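You operate a simulated robot arm through the tools that you are given. There is no shell and no other tool. Be economical: measure what you need, move in short steps, check, and stop when the job is done.

The job below is to be done with a simulated robot arm. You get a single attempt, and the scene is never put back.

JOB
Take the red lock and put it on top of the pod on the assembly bench top.

The check looks at the end state, three seconds after you hand in, the way a careful person would. Anything else that was tipped, shoved, dropped, spilled or broken makes it a failure.

ROBOT AND FRAMES
A 7-joint arm with a two-finger parallel gripper, fixed in place. Base frame: the origin is at the foot of the arm, x ahead of it, y to its left, z up; the work surface is at about z = 820. Units: mm, degrees, N and s.
Its first joint turns from -166.0 to 166.0 degrees. Payload 4.4 kg.
Tool frame: the origin (TCP) lies between the finger pads and is the grasp point; the fingertips stand 23 mm ahead of it; z points along the fingers, y is the line along which they close. Largest opening 94 mm; finger width 38, thickness 10; the body of the gripper, 54 by 96 mm, starts 39 mm behind the TCP.
Orientation is that of the tool frame in the base frame, as [roll, pitch, yaw] about the fixed x, y, z axes, in that order (R = Rz(yaw) Ry(pitch) Rx(roll)). With the fingers straight down and closing along the base's y, the tool's x points along the base's -x, its y along +y and its z along -z.

CONTROLS
- The arm moves only by the tool jog_arm. Its argument "targets" is a list of rows, each a list of 3 entries, a list of its own where there are three numbers: the finger opening in mm, from 0 to 94, then the shift along the tool's x, y, z in mm, then the turn, a rotation vector about the tool's x, y, z in rad. In form: [[hand, [x, y, z], [ax, ay, az]], ...]. A call has 1 to 12 rows; each row is the pose to reach, as a shift and turn from the pose commanded when the call began, along the tool's axes at that moment. Rows are played at 5 a second. More than 50 mm and 8.6 degrees between two rows, or a gripper value outside its range, and nothing of the call is played. A pose out of reach is approached as far as the arm can. The call stops where the force on the tool passes 40 N (or 10 N more than at its start, if that is more) or the arm is blocked; 0.2 s more then pass. The fingers move at their own pace (about 72 mm/s each) and stop on an object; they squeeze with about 42 N. The grip force told is the motor's: it shows also when the fingers shut on nothing. Time passes only in rows, and 0.2 s behind the last, so rows that repeat a pose let the fingers close. The reply holds the time, the measured pose of the TCP, the force on the tool along the base axes, the opening and the grip force, in the units named above and with some noise, and new pictures: "views" is both (left out), scene, wrist or none.
- Cameras (640 x 400 px; columns grow to the right, rows downward): "scene" is fixed at [221.8, 649, 1764.8]; the picture's right is [-0.69, -0.73, 0.00], its down [-0.38, 0.36, -0.85] and it looks along [0.62, -0.58, -0.53] (base axes); focal length 374 px, centre (320, 200). "wrist" rides on the gripper at [86, 16, -75] in the tool frame; the picture's right is [-0.18, 0.98, 0.00], its down [-0.58, -0.11, -0.81] and it looks along [-0.79, -0.15, 0.59] (tool axes); focal length 243 px, centre (320, 200). There is no depth. A picture from a camera that has moved, and an enlarged one, comes with that camera's place and axes in the base frame and with its lens.
- inspect(camera, box): a new picture of the part [left, top, right, bottom] of that camera's present view, enlarged. It takes no simulated time.
- sign_off(): hands the job in; it is judged then, once.

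Go step by step. Nothing tells you positions but the pictures and the camera data: compare them with the known pose of the tool, close in by small moves and look again before you grip or let go. The budget is 90 turns and 200 pictures, counting those below and the enlarged ones. Unless the task says otherwise, let go and move clear before handing in, and close with one line.

The tools are called after "Request:" as name(argument=value, ...) on one line, values as JSON. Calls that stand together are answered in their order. jog_arm: Moves the arm, as the interface text tells. Its arguments: {"type":"object","properties":{"targets":{"type":"array"},"views":{"type":"string","enum":["both","scene","wrist","none"]}},"required":["targets"]} The other tools are called the same way: inspect (camera, box) takes an enlarged picture of a part of a camera's view; sign_off () hands the job in.

At the start:

```text
time: 0.0
eef_pos: [734.2, 230.6, 1474.2]
tcp_rot: [180.0, 0.0, -180.0]
wrist_force: [-0.1, 0.6, -0.1]
grip_width: 94.0
grip_force: 0.1
```

scene: 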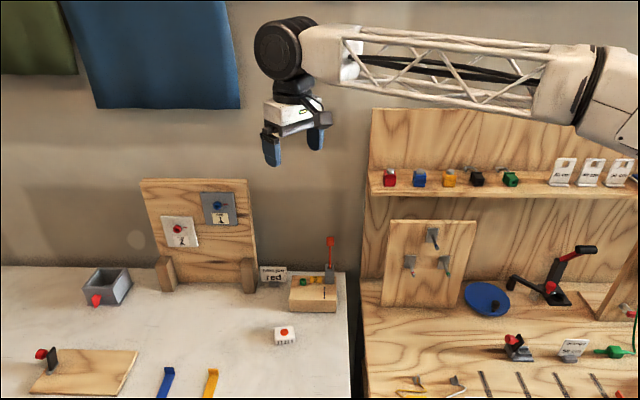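
wrist: 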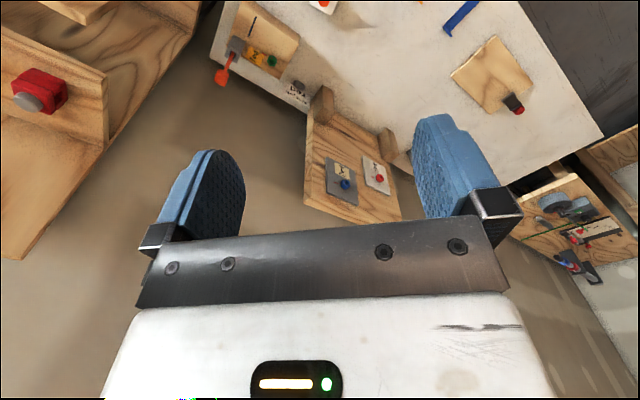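

I see a row of coloured locks on a shelf and two benches with various items. I'll enlarge several regions before deciding which is the red lock and which is the pod.

Request:
inspect(camera="scene", box=[360, 140, 520, 240])

Request:
inspect(camera="scene", box=[220, 220, 380, 360])

Request:
inspect(camera="scene", box=[0, 240, 240, 400])

Request:
inspect(camera="scene", box=[380, 230, 640, 400])

```text
4.00 times, centred on (440, 190) of scene
camera zoom: at [221.8, 649.0, 1764.8], right [-0.69, -0.73, 0.0], down [-0.38, 0.36, -0.85], along [0.62, -0.58, -0.53], focal length 1497 px, centre (-160, 240)
```

zoom: 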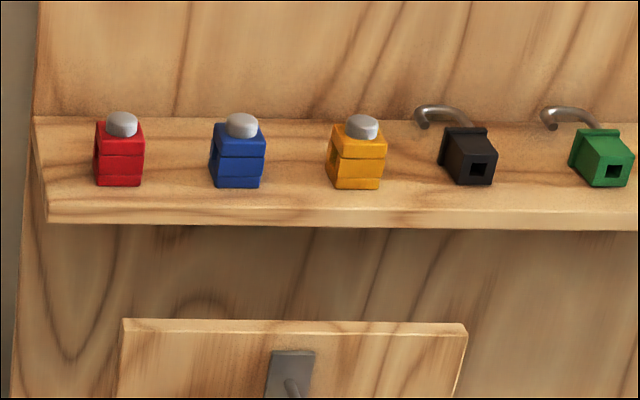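

```text
2.86 times, centred on (300, 290) of scene
camera zoom: at [221.8, 649.0, 1764.8], right [-0.69, -0.73, 0.0], down [-0.38, 0.36, -0.85], along [0.62, -0.58, -0.53], focal length 1069 px, centre (377, -57)
```

zoom: 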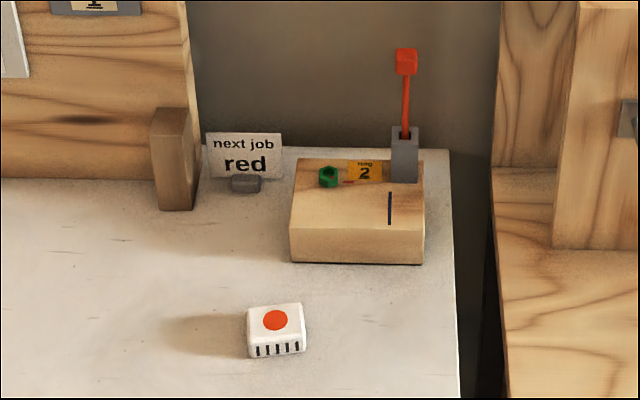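

```text
2.50 times, centred on (120, 320) of scene
camera zoom: at [221.8, 649.0, 1764.8], right [-0.69, -0.73, 0.0], down [-0.38, 0.36, -0.85], along [0.62, -0.58, -0.53], focal length 935 px, centre (820, -100)
```

zoom: 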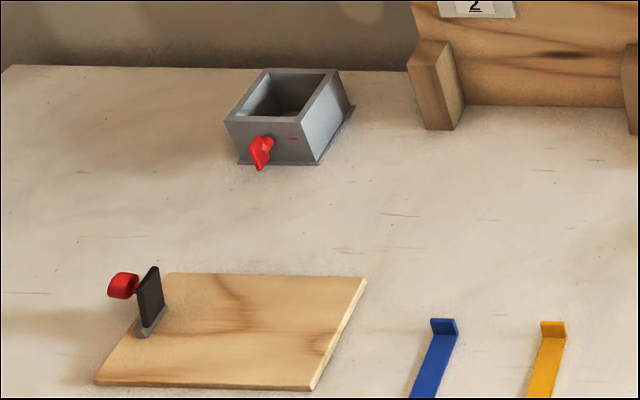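

```text
2.35 times, centred on (510, 315) of scene
camera zoom: at [221.8, 649.0, 1764.8], right [-0.69, -0.73, 0.0], down [-0.38, 0.36, -0.85], along [0.62, -0.58, -0.53], focal length 880 px, centre (-127, -71)
```

zoom: 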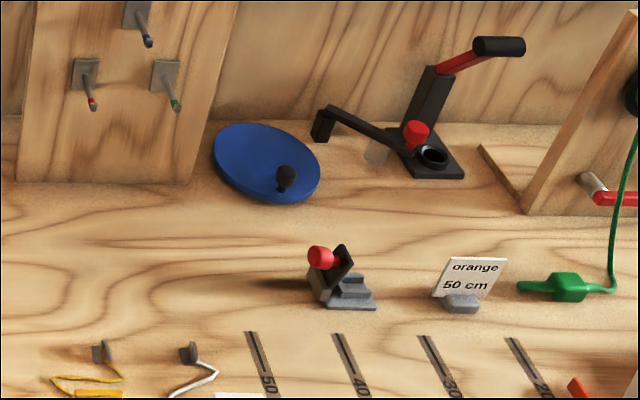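

The shelf blocks and the white box with the orange dot look like the candidates, but other benches are visible from the wrist. I'll look closer there.

Request:
inspect(camera="wrist", box=[0, 40, 160, 140])

Request:
inspect(camera="wrist", box=[500, 150, 640, 300])

Request:
inspect(camera="scene", box=[370, 160, 450, 210])

Request:
inspect(camera="scene", box=[260, 310, 310, 350])

Request:
inspect(camera="scene", box=[480, 140, 640, 240])

```text
4.00 times, centred on (80, 90) of wrist
camera zoom: at [648.3, 246.8, 1549.1], right [0.18, 0.98, 0.0], down [0.58, -0.11, 0.81], along [0.79, -0.15, -0.59], focal length 970 px, centre (1280, 640)
```

zoom: 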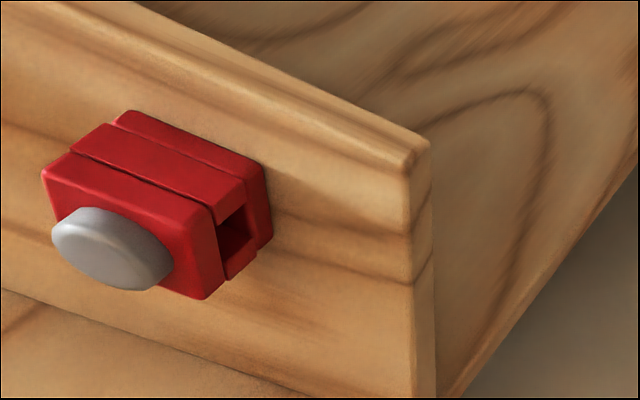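

```text
2.67 times, centred on (570, 225) of wrist
camera zoom: at [648.3, 246.8, 1549.1], right [0.18, 0.98, 0.0], down [0.58, -0.11, 0.81], along [0.79, -0.15, -0.59], focal length 647 px, centre (-347, 133)
```

zoom: 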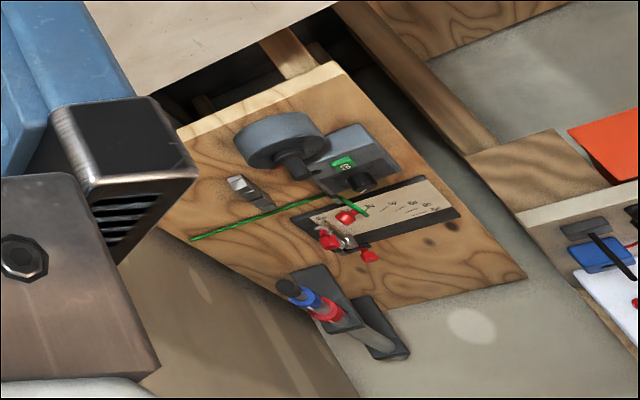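

```text
8.00 times, centred on (410, 185) of scene
camera zoom: at [221.8, 649.0, 1764.8], right [-0.69, -0.73, 0.0], down [-0.38, 0.36, -0.85], along [0.62, -0.58, -0.53], focal length 2993 px, centre (-400, 320)
```

zoom: 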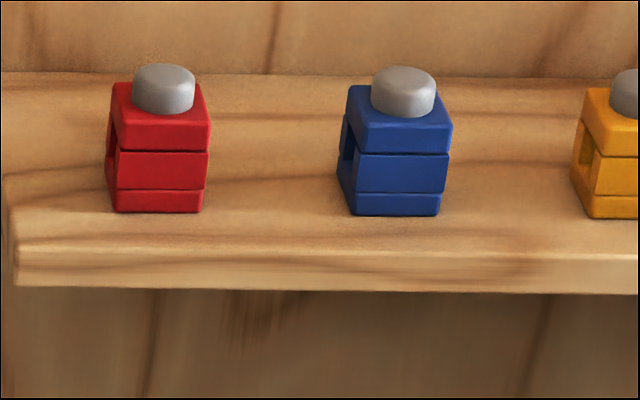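

```text
10.00 times, centred on (285, 330) of scene
camera zoom: at [221.8, 649.0, 1764.8], right [-0.69, -0.73, 0.0], down [-0.38, 0.36, -0.85], along [0.62, -0.58, -0.53], focal length 3742 px, centre (670, -1100)
```

zoom: 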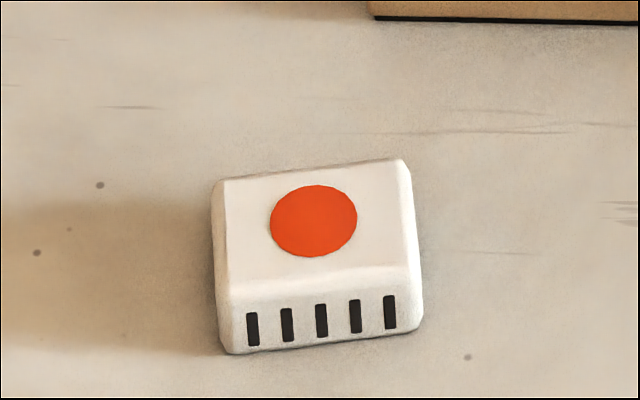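

```text
4.00 times, centred on (560, 190) of scene
camera zoom: at [221.8, 649.0, 1764.8], right [-0.69, -0.73, 0.0], down [-0.38, 0.36, -0.85], along [0.62, -0.58, -0.53], focal length 1497 px, centre (-640, 240)
```

zoom: 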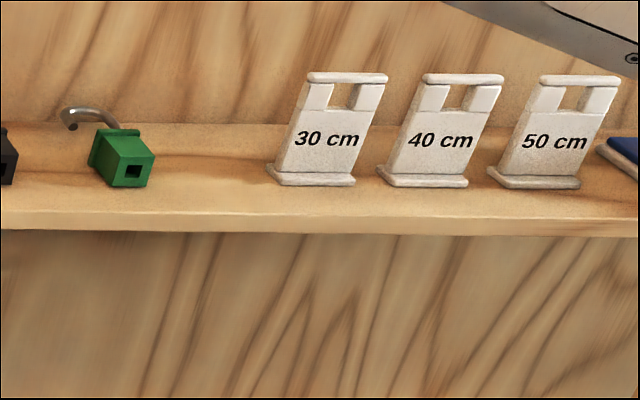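

The red cord lock stands on the shelf: triangulating both cameras puts its cap at about (738, -91, 1307), with the shelf running along about (0.72, 0.69). The pod is the white box with the orange dot, at about (833, 224) on the white bench. I'll move above the lock and turn the hand so that it closes along the shelf.

Request:
jog_arm(targets=[[80, [0, -40, 0], [0, 0, 0.1]], [80, [0, -80, 0], [0, 0, 0.2]], [80, [0, -120, 0], [0, 0, 0.3]], [80, [0, -160, 0], [0, 0, 0.4]], [80, [0, -200, 0], [0, 0, 0.5]], [80, [0, -240, 0], [0, 0, 0.6]], [80, [-1, -280, 0], [0, 0, 0.7]], [80, [-3, -321, 0], [0, 0, 0.8]], [80, [-3, -321, 20], [0, 0, 0.8]]])

```text
time: 2.0
eef_pos: [737.7, -91.3, 1453.8]
tcp_rot: [-179.9, 0.0, 134.1]
wrist_force: [-0.6, -0.2, -0.2]
grip_width: 80.0
grip_force: 0.1
camera wrist: at [688.9, -17.7, 1528.6], right [0.83, 0.55, 0.0], down [0.33, -0.49, 0.81], along [0.44, -0.67, -0.59], focal length 243 px, centre (320, 200)
```

scene: 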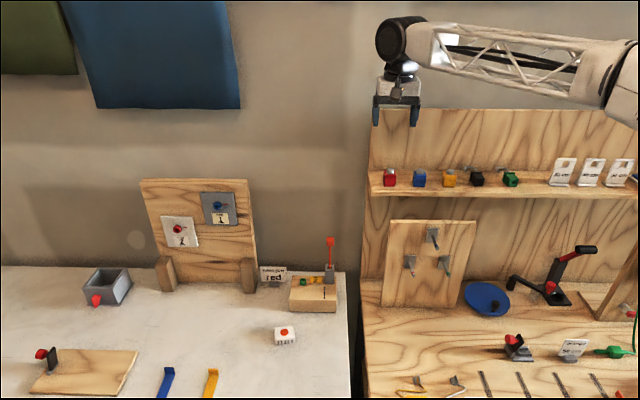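
wrist: 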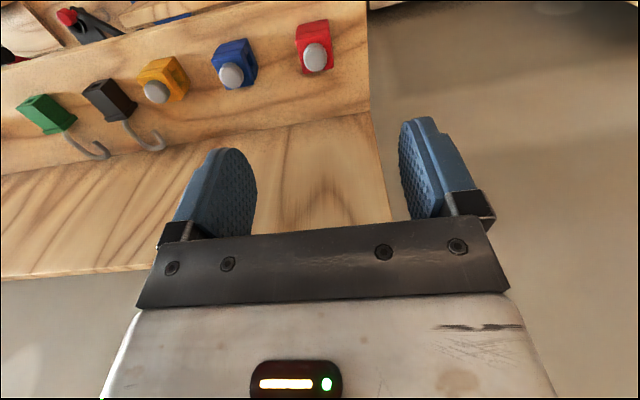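

The hand is above the lock and the wrist camera sees it. I'll enlarge it to measure its place, height and turn.

Request:
inspect(camera="wrist", box=[200, 0, 400, 125])

Request:
inspect(camera="wrist", box=[275, 10, 355, 90])

```text
3.20 times, centred on (300, 62) of wrist
camera zoom: at [688.9, -17.7, 1528.6], right [0.83, 0.55, 0.0], down [0.33, -0.49, 0.81], along [0.44, -0.67, -0.59], focal length 776 px, centre (384, 640)
```

zoom: 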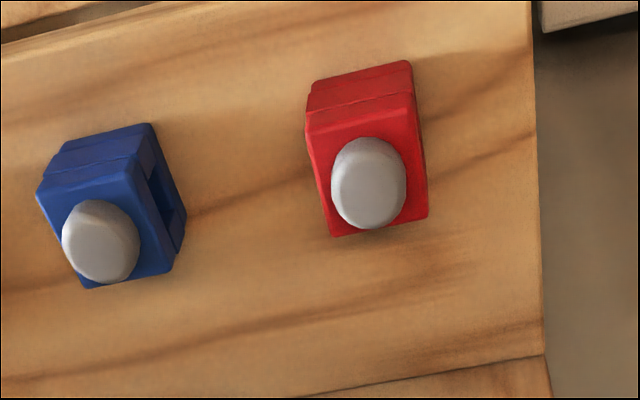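

```text
5.00 times, centred on (315, 50) of wrist
camera zoom: at [688.9, -17.7, 1528.6], right [0.83, 0.55, 0.0], down [0.33, -0.49, 0.81], along [0.44, -0.67, -0.59], focal length 1213 px, centre (345, 950)
```

zoom: 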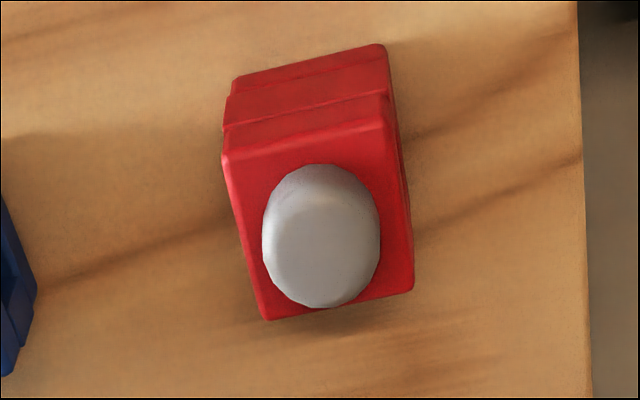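

From this view the lock's top is about 28 x 27 mm, centred near (738, -101), and squared to the hand. I'll correct sideways, descend part-way and measure again.

Request:
jog_arm(targets=[[64, [-7.5, -6.6, 10], [0, 0, 0]], [64, [-7.5, -6.6, 45], [0, 0, 0]], [64, [-7.5, -6.6, 70], [0, 0, 0]]])

Request:
inspect(camera="wrist", box=[240, 20, 400, 120])

Request:
inspect(camera="scene", box=[360, 90, 460, 190])

```text
time: 2.8
eef_pos: [736.5, -99.6, 1386.1]
tcp_rot: [179.9, 0.0, 134.1]
wrist_force: [0.5, -0.7, 0.4]
grip_width: 64.0
grip_force: 0.1
camera wrist: at [688.8, -25.7, 1459.7], right [0.83, 0.55, 0.0], down [0.33, -0.49, 0.81], along [0.45, -0.67, -0.59], focal length 243 px, centre (320, 200)
```

scene: 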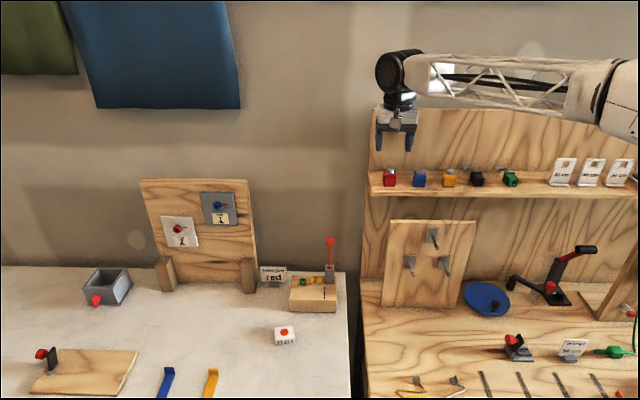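
wrist: 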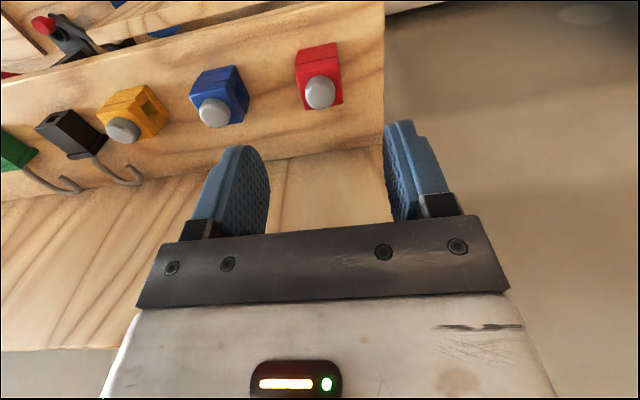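

```text
4.00 times, centred on (320, 70) of wrist
camera zoom: at [688.8, -25.7, 1459.7], right [0.83, 0.55, 0.0], down [0.33, -0.49, 0.81], along [0.45, -0.67, -0.59], focal length 970 px, centre (320, 720)
```

zoom: 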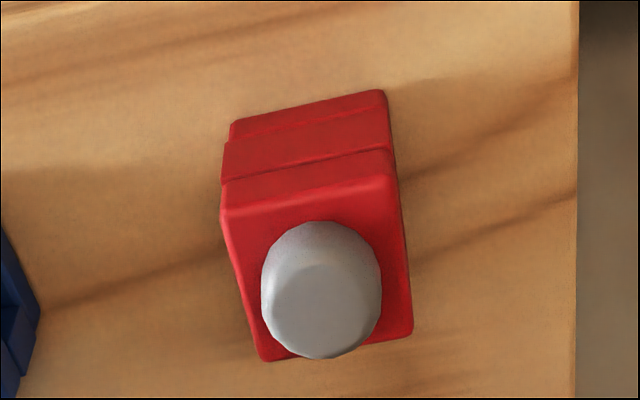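

```text
4.00 times, centred on (410, 140) of scene
camera zoom: at [221.8, 649.0, 1764.8], right [-0.69, -0.73, 0.0], down [-0.38, 0.36, -0.85], along [0.62, -0.58, -0.53], focal length 1497 px, centre (-40, 440)
```

zoom: 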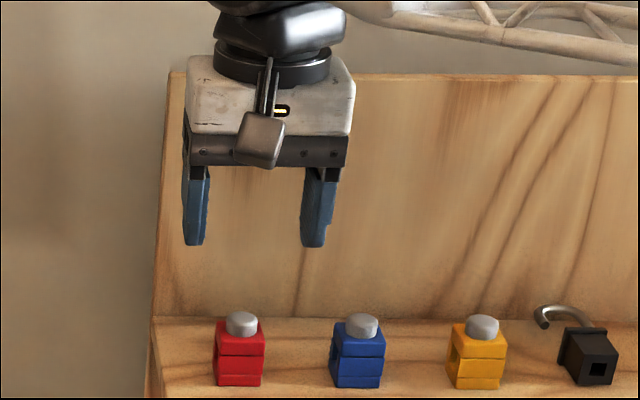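

Two wrist views give a lock centre of about (740, -104), a body top near z 1291 and a shelf near z 1254. I'll descend with the fingers astride it, stopping a little high to check.

Request:
jog_arm(targets=[[60, [-5.7, -0.4, 20], [0, 0, 0]], [60, [-5.7, -0.4, 50], [0, 0, 0]], [60, [-5.7, -0.4, 75], [0, 0, 0]], [60, [-5.7, -0.4, 75], [0, 0, 0]]])

Request:
inspect(camera="wrist", box=[200, 80, 440, 230])

Request:
inspect(camera="scene", box=[350, 120, 450, 200])

```text
time: 3.8
eef_pos: [739.4, -105.2, 1308.5]
tcp_rot: [180.0, 0.0, 134.1]
wrist_force: [-0.4, -0.2, 0.4]
grip_width: 60.0
grip_force: 0.0
camera wrist: at [692.0, -30.5, 1383.7], right [0.83, 0.55, 0.0], down [0.33, -0.49, 0.81], along [0.45, -0.67, -0.59], focal length 243 px, centre (320, 200)
```

scene: 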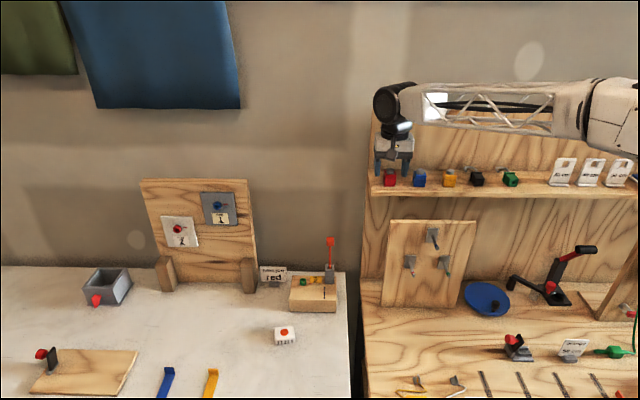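
wrist: 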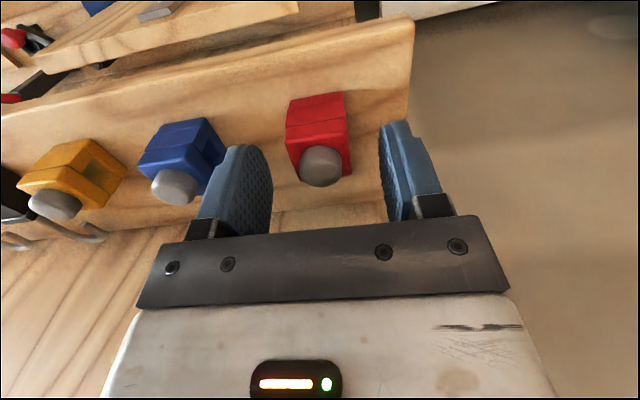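

```text
2.67 times, centred on (320, 155) of wrist
camera zoom: at [692.0, -30.5, 1383.7], right [0.83, 0.55, 0.0], down [0.33, -0.49, 0.81], along [0.45, -0.67, -0.59], focal length 647 px, centre (320, 320)
```

zoom: 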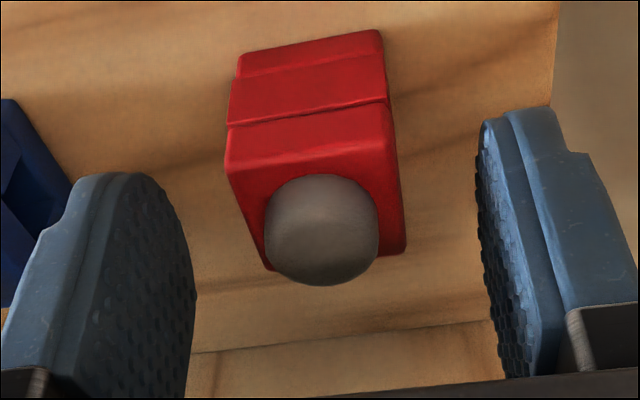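

```text
5.00 times, centred on (400, 160) of scene
camera zoom: at [221.8, 649.0, 1764.8], right [-0.69, -0.73, 0.0], down [-0.38, 0.36, -0.85], along [0.62, -0.58, -0.53], focal length 1871 px, centre (-80, 400)
```

zoom: 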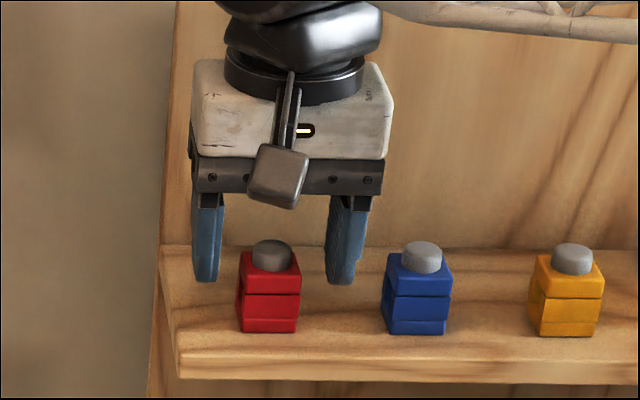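

The lock sits between the fingers, about 2 mm off centre. I'll make the small correction, descend the last 26 mm and close.

Request:
jog_arm(targets=[[60, [-1.8, 1.4, 12], [0, 0, 0]], [60, [-1.8, 1.4, 26], [0, 0, 0]], [60, [-1.8, 1.4, 26], [0, 0, 0]]])

Request:
inspect(camera="scene", box=[350, 120, 450, 200])

```text
time: 4.6
eef_pos: [740.8, -105.8, 1282.4]
tcp_rot: [179.8, 0.1, 134.2]
wrist_force: [-0.1, 0.0, 11.3]
grip_width: 60.0
grip_force: 0.0
camera wrist: at [694.3, -31.3, 1358.0], right [0.83, 0.55, 0.0], down [0.33, -0.49, 0.81], along [0.45, -0.67, -0.59], focal length 243 px, centre (320, 200)
```

scene: 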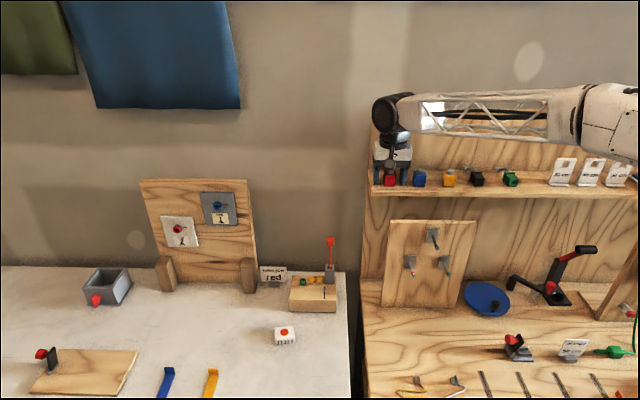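
wrist: 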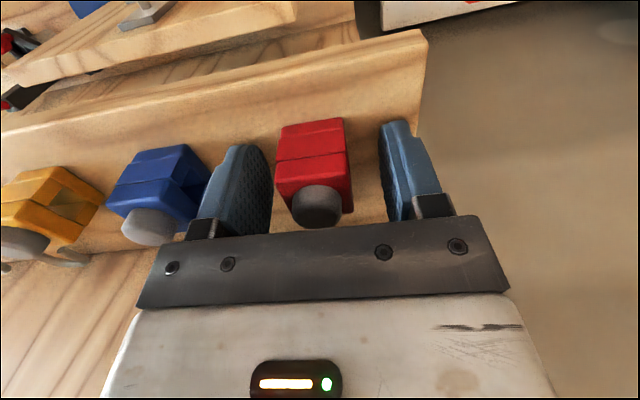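

```text
5.00 times, centred on (400, 160) of scene
camera zoom: at [221.8, 649.0, 1764.8], right [-0.69, -0.73, 0.0], down [-0.38, 0.36, -0.85], along [0.62, -0.58, -0.53], focal length 1871 px, centre (-80, 400)
```

zoom: 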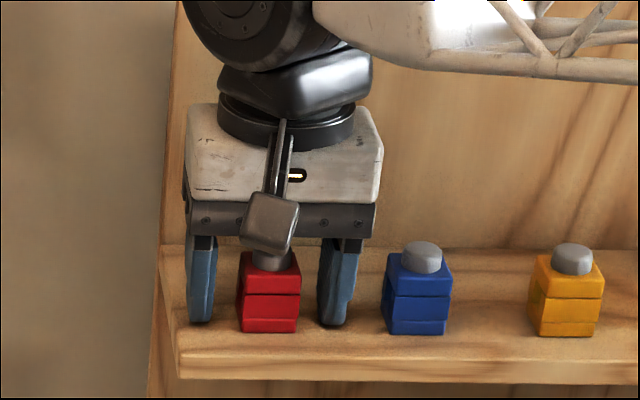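

A force of 11 N upward says the fingertips just reached the shelf, so it lies at about z 1259.5. I'll lift 4 mm and close.

Request:
jog_arm(targets=[[60, [0, 0, -4], [0, 0, 0]], [45, [0, 0, -4], [0, 0, 0]], [36, [0, 0, -4], [0, 0, 0]]])

Request:
inspect(camera="wrist", box=[200, 100, 440, 250])

```text
time: 5.4
eef_pos: [744.0, -105.6, 1286.5]
tcp_rot: [-180.0, 0.0, 134.1]
wrist_force: [-0.3, 0.0, -0.3]
grip_width: 36.0
grip_force: 0.0
camera wrist: at [695.1, -31.5, 1360.9], right [0.83, 0.55, 0.0], down [0.33, -0.49, 0.81], along [0.45, -0.67, -0.59], focal length 243 px, centre (320, 200)
```

scene: 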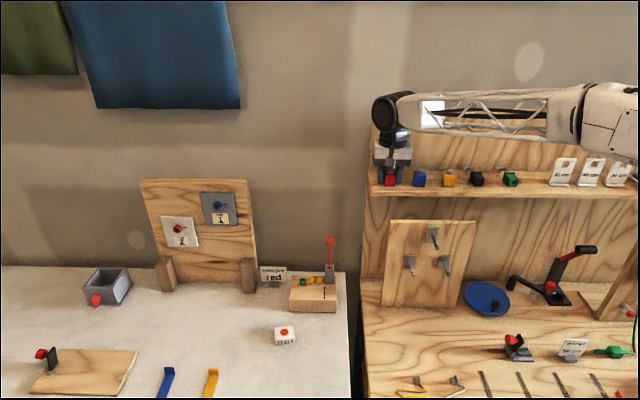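
wrist: 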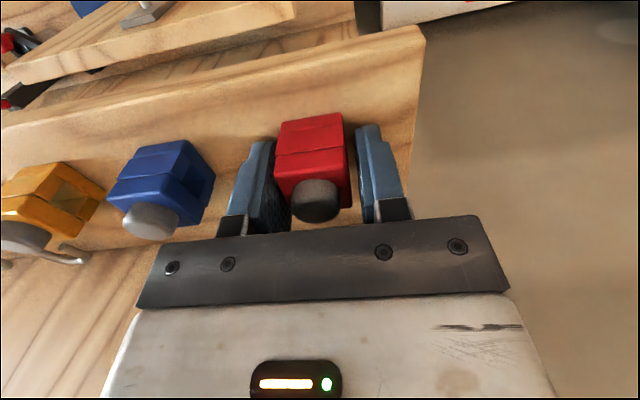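

```text
2.67 times, centred on (320, 175) of wrist
camera zoom: at [695.1, -31.5, 1360.9], right [0.83, 0.55, 0.0], down [0.33, -0.49, 0.81], along [0.45, -0.67, -0.59], focal length 647 px, centre (320, 267)
```

zoom: 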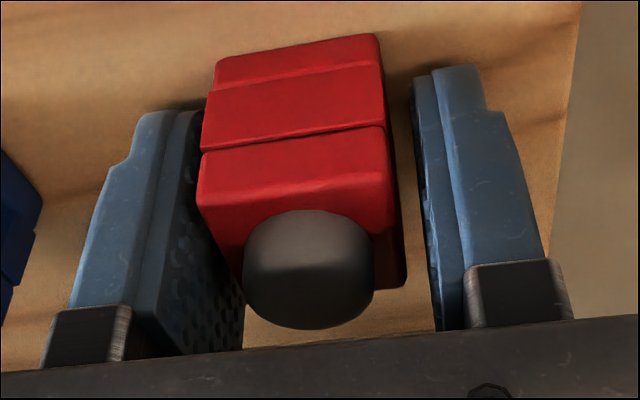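

The lock is squarely between the pads. I'll close on it and lift slightly to test the hold.

Request:
jog_arm(targets=[[20, [0, 0, -4], [0, 0, 0]], [20, [0, 0, -4], [0, 0, 0]], [20, [0, 0, -4], [0, 0, 0]], [20, [0, 0, -20], [0, 0, 0]], [20, [0, 0, -50], [0, 0, 0]]])

Request:
inspect(camera="scene", box=[350, 120, 450, 200])

```text
time: 6.6
eef_pos: [743.0, -104.8, 1337.1]
tcp_rot: [179.9, 0.1, 134.2]
wrist_force: [0.7, 0.0, 0.2]
grip_width: 20.1
grip_force: 0.1
camera wrist: at [696.3, -30.9, 1411.4], right [0.83, 0.55, 0.0], down [0.33, -0.49, 0.81], along [0.45, -0.67, -0.59], focal length 243 px, centre (320, 200)
```

scene: 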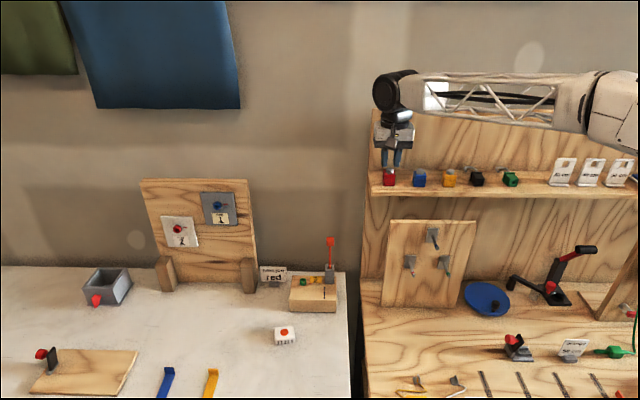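
wrist: 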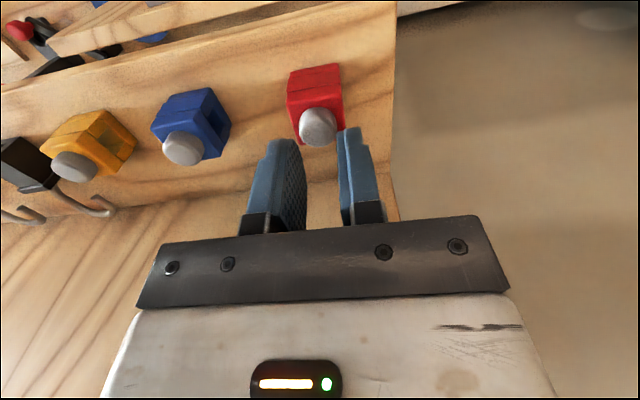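

```text
5.00 times, centred on (400, 160) of scene
camera zoom: at [221.8, 649.0, 1764.8], right [-0.69, -0.73, 0.0], down [-0.38, 0.36, -0.85], along [0.62, -0.58, -0.53], focal length 1871 px, centre (-80, 400)
```

zoom: 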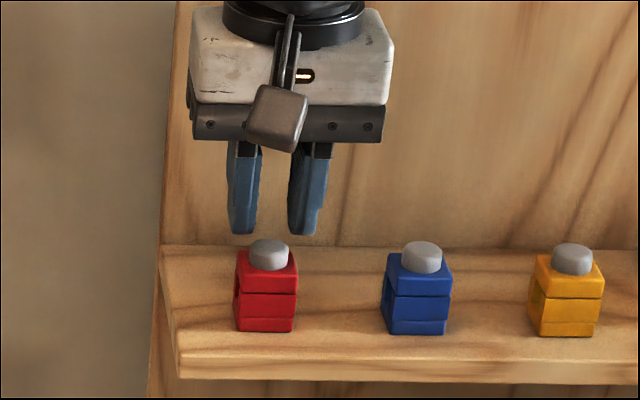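

The fingers came up empty at 20 mm: the lock still stands on the shelf, about 2 mm along, so it slipped out. I'll open, go back down and close step by step, reading the width and force before any lift.

Request:
jog_arm(targets=[[60, [0, 0, 0], [0, 0, 0]], [60, [0, 2, 0], [0, 0, 0]], [60, [0, 2, 25], [0, 0, 0]], [60, [0, 2, 50], [0, 0, 0]], [60, [0, 2, 50], [0, 0, 0]]])

Request:
inspect(camera="wrist", box=[200, 100, 440, 250])

Request:
inspect(camera="scene", box=[370, 160, 410, 190])

```text
time: 7.8
eef_pos: [744.1, -103.2, 1284.5]
tcp_rot: [179.9, 0.0, 134.1]
wrist_force: [-0.1, -0.7, 0.2]
grip_width: 60.0
grip_force: 0.0
camera wrist: at [697.2, -29.5, 1359.6], right [0.83, 0.55, 0.0], down [0.33, -0.49, 0.81], along [0.45, -0.67, -0.59], focal length 243 px, centre (320, 200)
```

scene: 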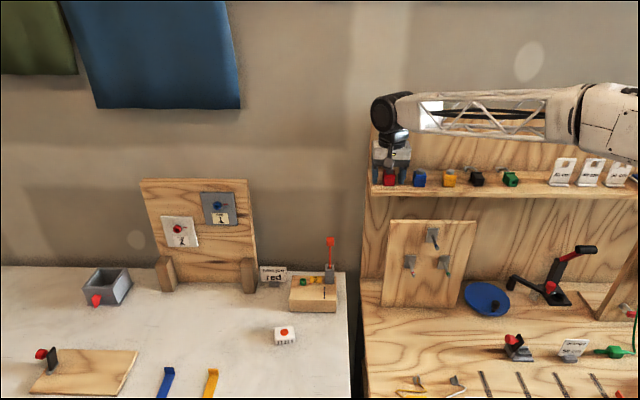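
wrist: 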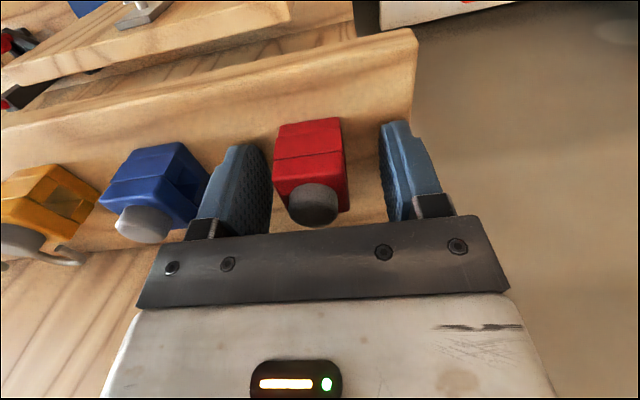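

```text
2.67 times, centred on (320, 175) of wrist
camera zoom: at [697.2, -29.5, 1359.6], right [0.83, 0.55, 0.0], down [0.33, -0.49, 0.81], along [0.45, -0.67, -0.59], focal length 647 px, centre (320, 267)
```

zoom: 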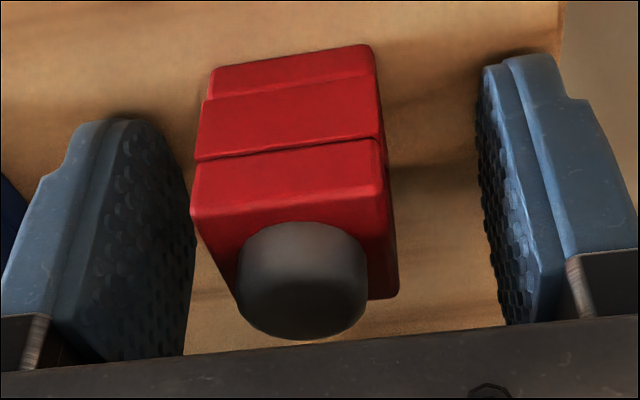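

```text
13.33 times, centred on (390, 175) of scene
camera zoom: at [221.8, 649.0, 1764.8], right [-0.69, -0.73, 0.0], down [-0.38, 0.36, -0.85], along [0.62, -0.58, -0.53], focal length 4989 px, centre (-613, 533)
```

zoom: 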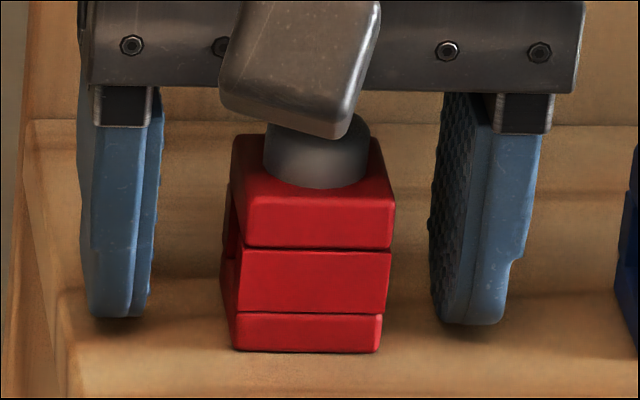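

The lock appears to sit several millimetres in front of the pad centres and about 3 mm to the right-hand finger's side in the scene view. I'll shift the hand 6 mm outward and 3 mm across, then close and read the grip without lifting.

Request:
jog_arm(targets=[[60, [6, -3, 0], [0, 0, 0]], [60, [6, -3, 0], [0, 0, 0]], [34, [6, -3, 0], [0, 0, 0]], [34, [6, -3, 0], [0, 0, 0]], [26, [6, -3, 0], [0, 0, 0]], [26, [6, -3, 0], [0, 0, 0]]])

Request:
inspect(camera="wrist", box=[200, 100, 440, 250])

Request:
inspect(camera="scene", box=[370, 160, 410, 190])

```text
time: 9.2
eef_pos: [738.0, -102.0, 1285.0]
tcp_rot: [180.0, 0.0, 134.2]
wrist_force: [-0.3, 0.5, 0.2]
grip_width: 29.6
grip_force: 41.3
camera wrist: at [690.6, -27.3, 1361.0], right [0.83, 0.55, 0.0], down [0.33, -0.49, 0.81], along [0.45, -0.67, -0.59], focal length 243 px, centre (320, 200)
```

scene: 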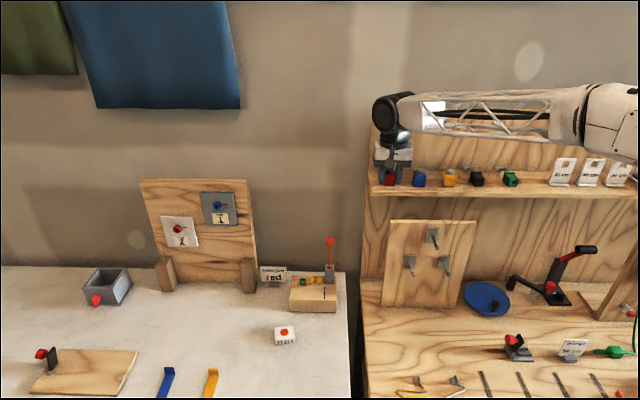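
wrist: 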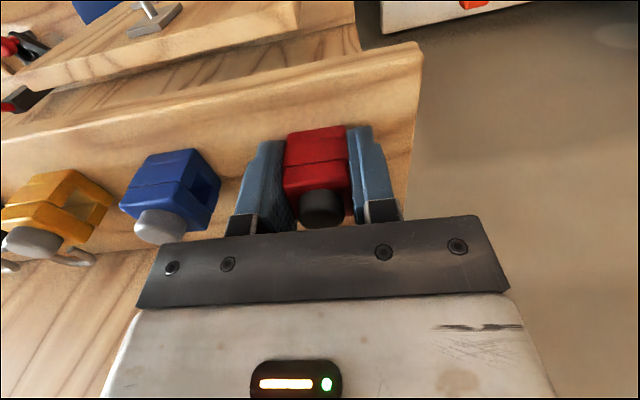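

```text
2.67 times, centred on (320, 175) of wrist
camera zoom: at [690.6, -27.3, 1361.0], right [0.83, 0.55, 0.0], down [0.33, -0.49, 0.81], along [0.45, -0.67, -0.59], focal length 647 px, centre (320, 267)
```

zoom: 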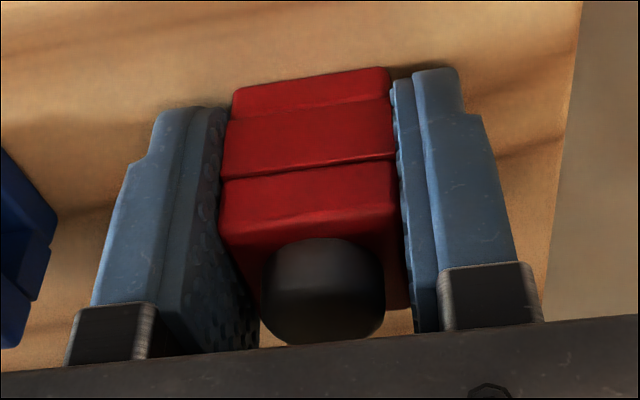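

```text
13.33 times, centred on (390, 175) of scene
camera zoom: at [221.8, 649.0, 1764.8], right [-0.69, -0.73, 0.0], down [-0.38, 0.36, -0.85], along [0.62, -0.58, -0.53], focal length 4989 px, centre (-613, 533)
```

zoom: 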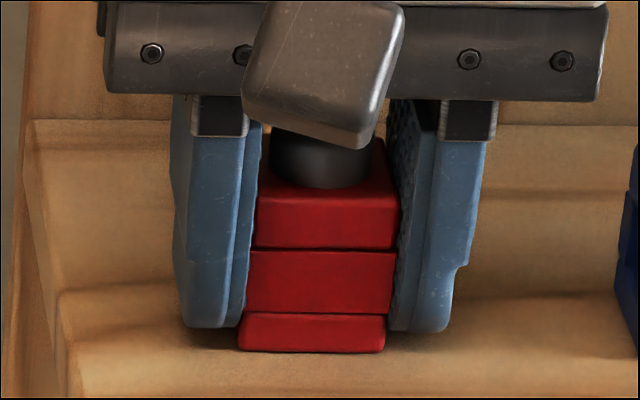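

It now grips 29.6 mm at 41 N. I'll lift gently in small steps and check.

Request:
jog_arm(targets=[[22, [0, 0, 0], [0, 0, 0]], [22, [0, 0, -2], [0, 0, 0]], [22, [0, 0, -5], [0, 0, 0]], [22, [0, 0, -9], [0, 0, 0]], [22, [0, 0, -14], [0, 0, 0]], [22, [0, 0, -20], [0, 0, 0]]])

Request:
inspect(camera="scene", box=[370, 155, 410, 185])

```text
time: 10.6
eef_pos: [738.5, -101.4, 1306.5]
tcp_rot: [-179.9, 0.0, 134.0]
wrist_force: [1.0, 0.3, -0.6]
grip_width: 29.3
grip_force: 41.6
camera wrist: at [690.9, -28.1, 1381.7], right [0.83, 0.55, 0.0], down [0.33, -0.49, 0.81], along [0.45, -0.67, -0.59], focal length 243 px, centre (320, 200)
```

scene: 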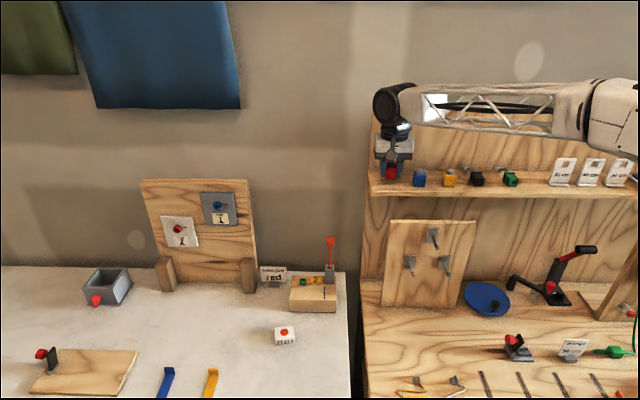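
wrist: 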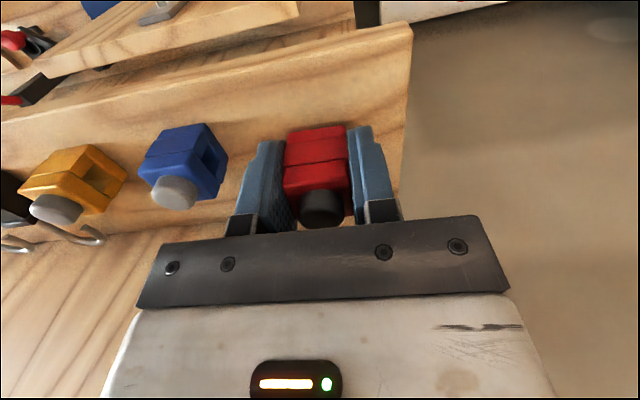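

```text
13.33 times, centred on (390, 170) of scene
camera zoom: at [221.8, 649.0, 1764.8], right [-0.69, -0.73, 0.0], down [-0.38, 0.36, -0.85], along [0.62, -0.58, -0.53], focal length 4989 px, centre (-613, 600)
```

zoom: 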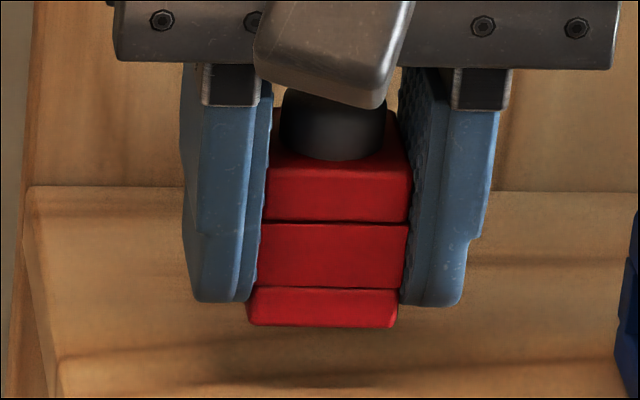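

The lock is held firmly with its base about 25 mm below the TCP. I'll raise it clear and carry it over towards the pod at height.

Request:
jog_arm(targets=[[22, [0, 0, -15], [0, 0, 0]], [22, [0, 0, -40], [0, 0, 0]], [22, [0, 0, -70], [0, 0, 0]], [22, [10, 14, -90], [0, 0, 0]], [22, [26, 40, -95], [0, 0, 0]], [22, [46, 78, -95], [0, 0, 0]], [22, [68, 117, -95], [0, 0, 0]], [22, [91, 157, -95], [0, 0, 0]], [22, [113, 196, -95], [0, 0, 0]], [22, [135, 234, -95], [0, 0, 0]], [22, [154, 268, -95], [0, 0, 0]], [22, [166, 290, -95], [0, 0, 0]]], views="scene")

```text
time: 13.2
eef_pos: [829.2, 217.9, 1402.6]
tcp_rot: [179.9, 0.0, 134.1]
wrist_force: [0.3, -0.3, -0.4]
grip_width: 29.4
grip_force: 41.6
```

scene: 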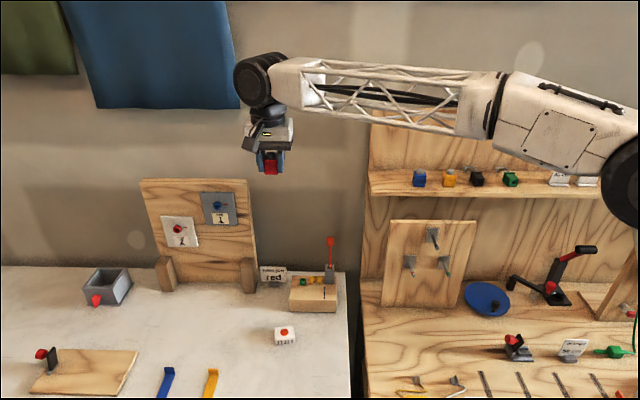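

The lock is still held, above the pod's bench. I'll descend to about z 1100, where the wrist camera can see the pod.

Request:
jog_arm(targets=[[22, [0, 0, 15], [0, 0, 0]], [22, [0, 0, 45], [0, 0, 0]], [22, [0, 0, 80], [0, 0, 0]], [22, [0, 0, 120], [0, 0, 0]], [22, [0, 0, 160], [0, 0, 0]], [22, [0, 0, 200], [0, 0, 0]], [22, [0, 0, 240], [0, 0, 0]], [22, [0, 0, 275], [0, 0, 0]], [22, [0, 0, 300], [0, 0, 0]], [22, [0, 0, 310], [0, 0, 0]]])

Request:
inspect(camera="wrist", box=[240, 0, 400, 100])

```text
time: 15.4
eef_pos: [831.6, 219.4, 1093.2]
tcp_rot: [-179.9, 0.0, 134.1]
wrist_force: [0.5, -0.3, -0.2]
grip_width: 29.4
grip_force: 41.7
camera wrist: at [783.8, 292.8, 1167.1], right [0.83, 0.55, 0.0], down [0.33, -0.49, 0.81], along [0.45, -0.67, -0.59], focal length 243 px, centre (320, 200)
```

scene: 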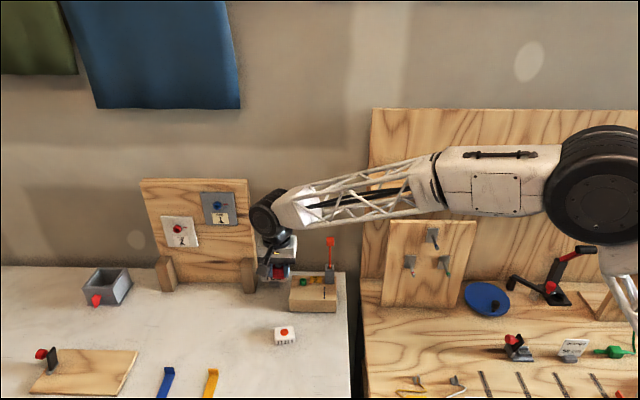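
wrist: 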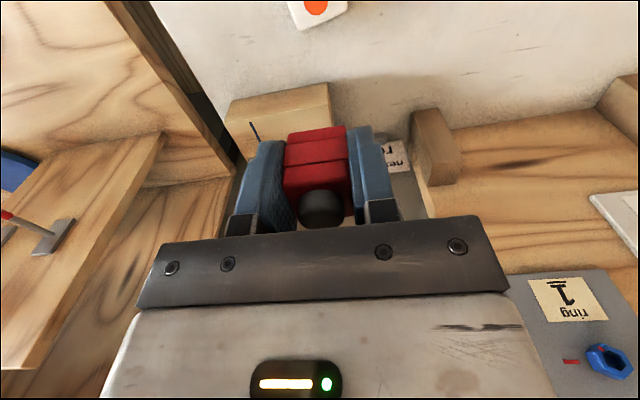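

```text
4.00 times, centred on (320, 50) of wrist
camera zoom: at [783.8, 292.8, 1167.1], right [0.83, 0.55, 0.0], down [0.33, -0.49, 0.81], along [0.45, -0.67, -0.59], focal length 970 px, centre (320, 800)
```

zoom: 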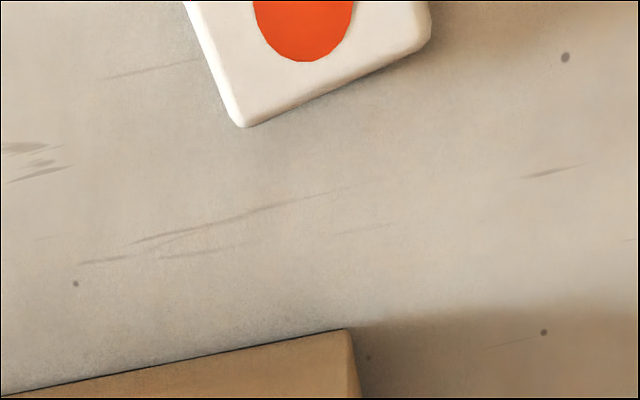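

The pod is just below, about 55 x 37 mm, centred near (825, 220), its long side at about 55 degrees. I'll turn the hand about 10 degrees to match it, descend to z 1000 and look again.

Request:
jog_arm(targets=[[22, [0, 0, 10], [0, 0, -0.04]], [22, [0, 0, 30], [0, 0, -0.08]], [22, [0, 0, 55], [0, 0, -0.12]], [22, [0, 0, 80], [0, 0, -0.16]], [22, [0, 0, 93], [0, 0, -0.185]], [22, [0, 0, 93], [0, 0, -0.185]]])

Request:
inspect(camera="wrist", box=[220, 0, 420, 125])

Request:
inspect(camera="scene", box=[240, 250, 340, 350])

```text
time: 16.8
eef_pos: [830.6, 219.8, 997.7]
tcp_rot: [180.0, 0.0, 144.9]
wrist_force: [-0.2, 0.1, -0.3]
grip_width: 29.5
grip_force: 42.0
camera wrist: at [770.8, 282.7, 1072.7], right [0.72, 0.7, 0.0], down [0.41, -0.42, 0.81], along [0.56, -0.58, -0.59], focal length 243 px, centre (320, 200)
```

scene: 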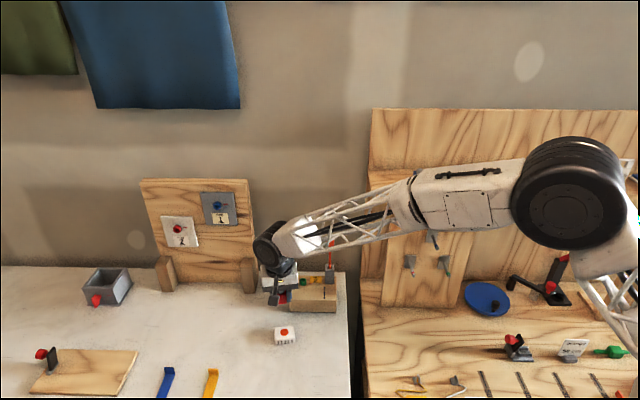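
wrist: 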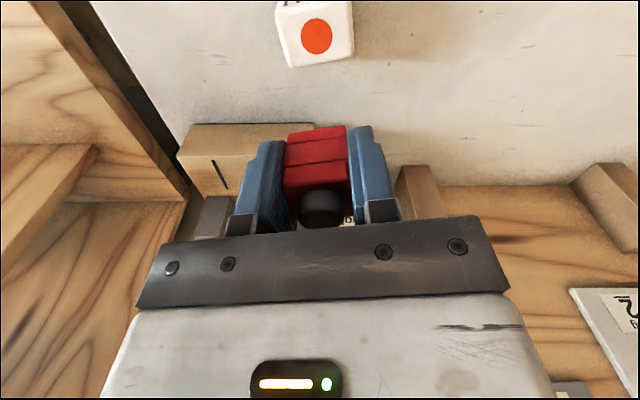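

```text
3.20 times, centred on (320, 62) of wrist
camera zoom: at [770.8, 282.7, 1072.7], right [0.72, 0.7, 0.0], down [0.41, -0.42, 0.81], along [0.56, -0.58, -0.59], focal length 776 px, centre (320, 640)
```

zoom: 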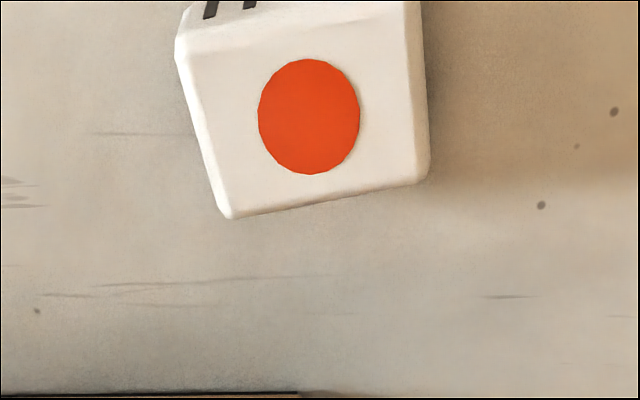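

```text
4.00 times, centred on (290, 300) of scene
camera zoom: at [221.8, 649.0, 1764.8], right [-0.69, -0.73, 0.0], down [-0.38, 0.36, -0.85], along [0.62, -0.58, -0.53], focal length 1497 px, centre (440, -200)
```

zoom: 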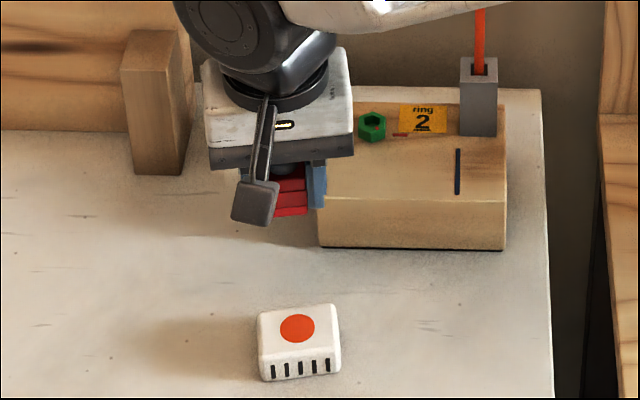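

The pod's top centre is about (825, 223, 847) and the hand is turned to match. The lock sits about 5 mm behind the TCP, so I'll shift about 11 mm along tool x, descend to just above the pod and check.

Request:
jog_arm(targets=[[22, [11, -0.6, 12], [0, 0, 0]], [22, [11, -0.6, 35], [0, 0, 0]], [22, [11, -0.6, 60], [0, 0, 0]], [22, [11, -0.6, 80], [0, 0, 0]], [22, [11, -0.6, 95], [0, 0, 0]], [22, [11, -0.6, 95], [0, 0, 0]]])

Request:
inspect(camera="wrist", box=[220, 60, 420, 185])

Request:
inspect(camera="scene", box=[255, 280, 315, 350])

```text
time: 18.2
eef_pos: [822.8, 225.2, 903.7]
tcp_rot: [180.0, 0.0, 144.7]
wrist_force: [0.3, -0.4, 0.4]
grip_width: 29.3
grip_force: 42.2
camera wrist: at [761.9, 288.1, 978.6], right [0.72, 0.7, 0.0], down [0.41, -0.42, 0.81], along [0.56, -0.58, -0.59], focal length 243 px, centre (320, 200)
```

scene: 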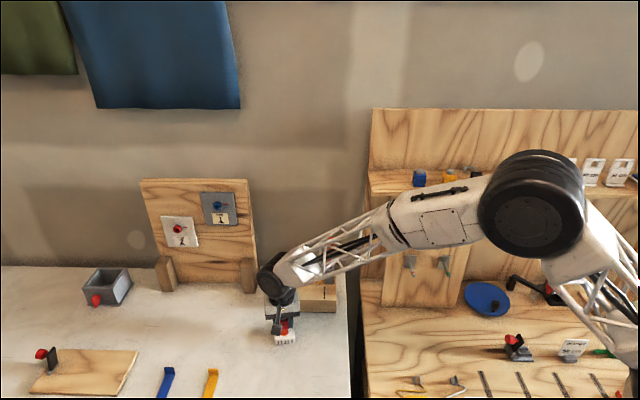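
wrist: 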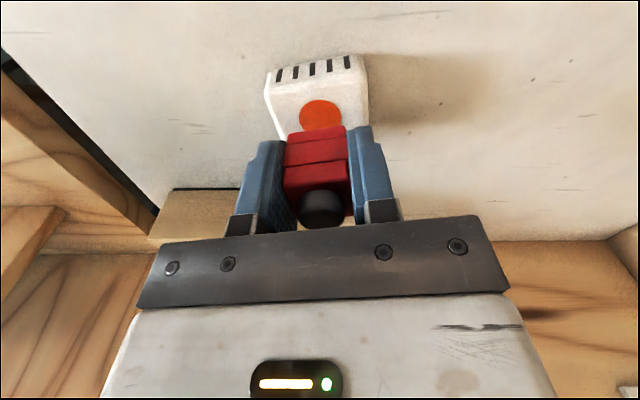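

```text
3.20 times, centred on (320, 122) of wrist
camera zoom: at [761.9, 288.1, 978.6], right [0.72, 0.7, 0.0], down [0.41, -0.42, 0.81], along [0.56, -0.58, -0.59], focal length 776 px, centre (320, 448)
```

zoom: 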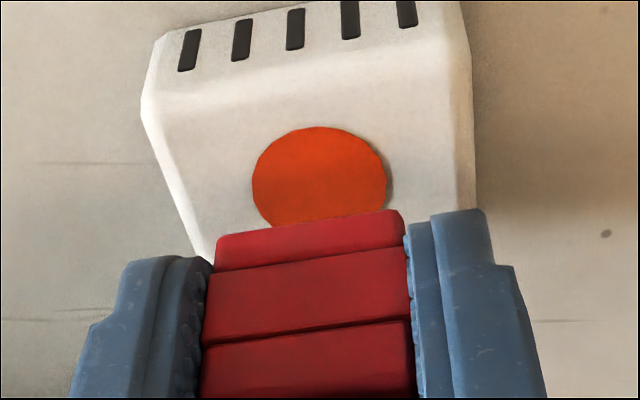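

```text
5.71 times, centred on (285, 315) of scene
camera zoom: at [221.8, 649.0, 1764.8], right [-0.69, -0.73, 0.0], down [-0.38, 0.36, -0.85], along [0.62, -0.58, -0.53], focal length 2138 px, centre (520, -457)
```

zoom: 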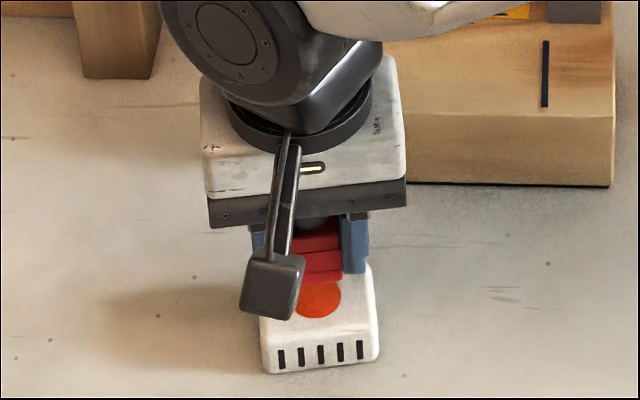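

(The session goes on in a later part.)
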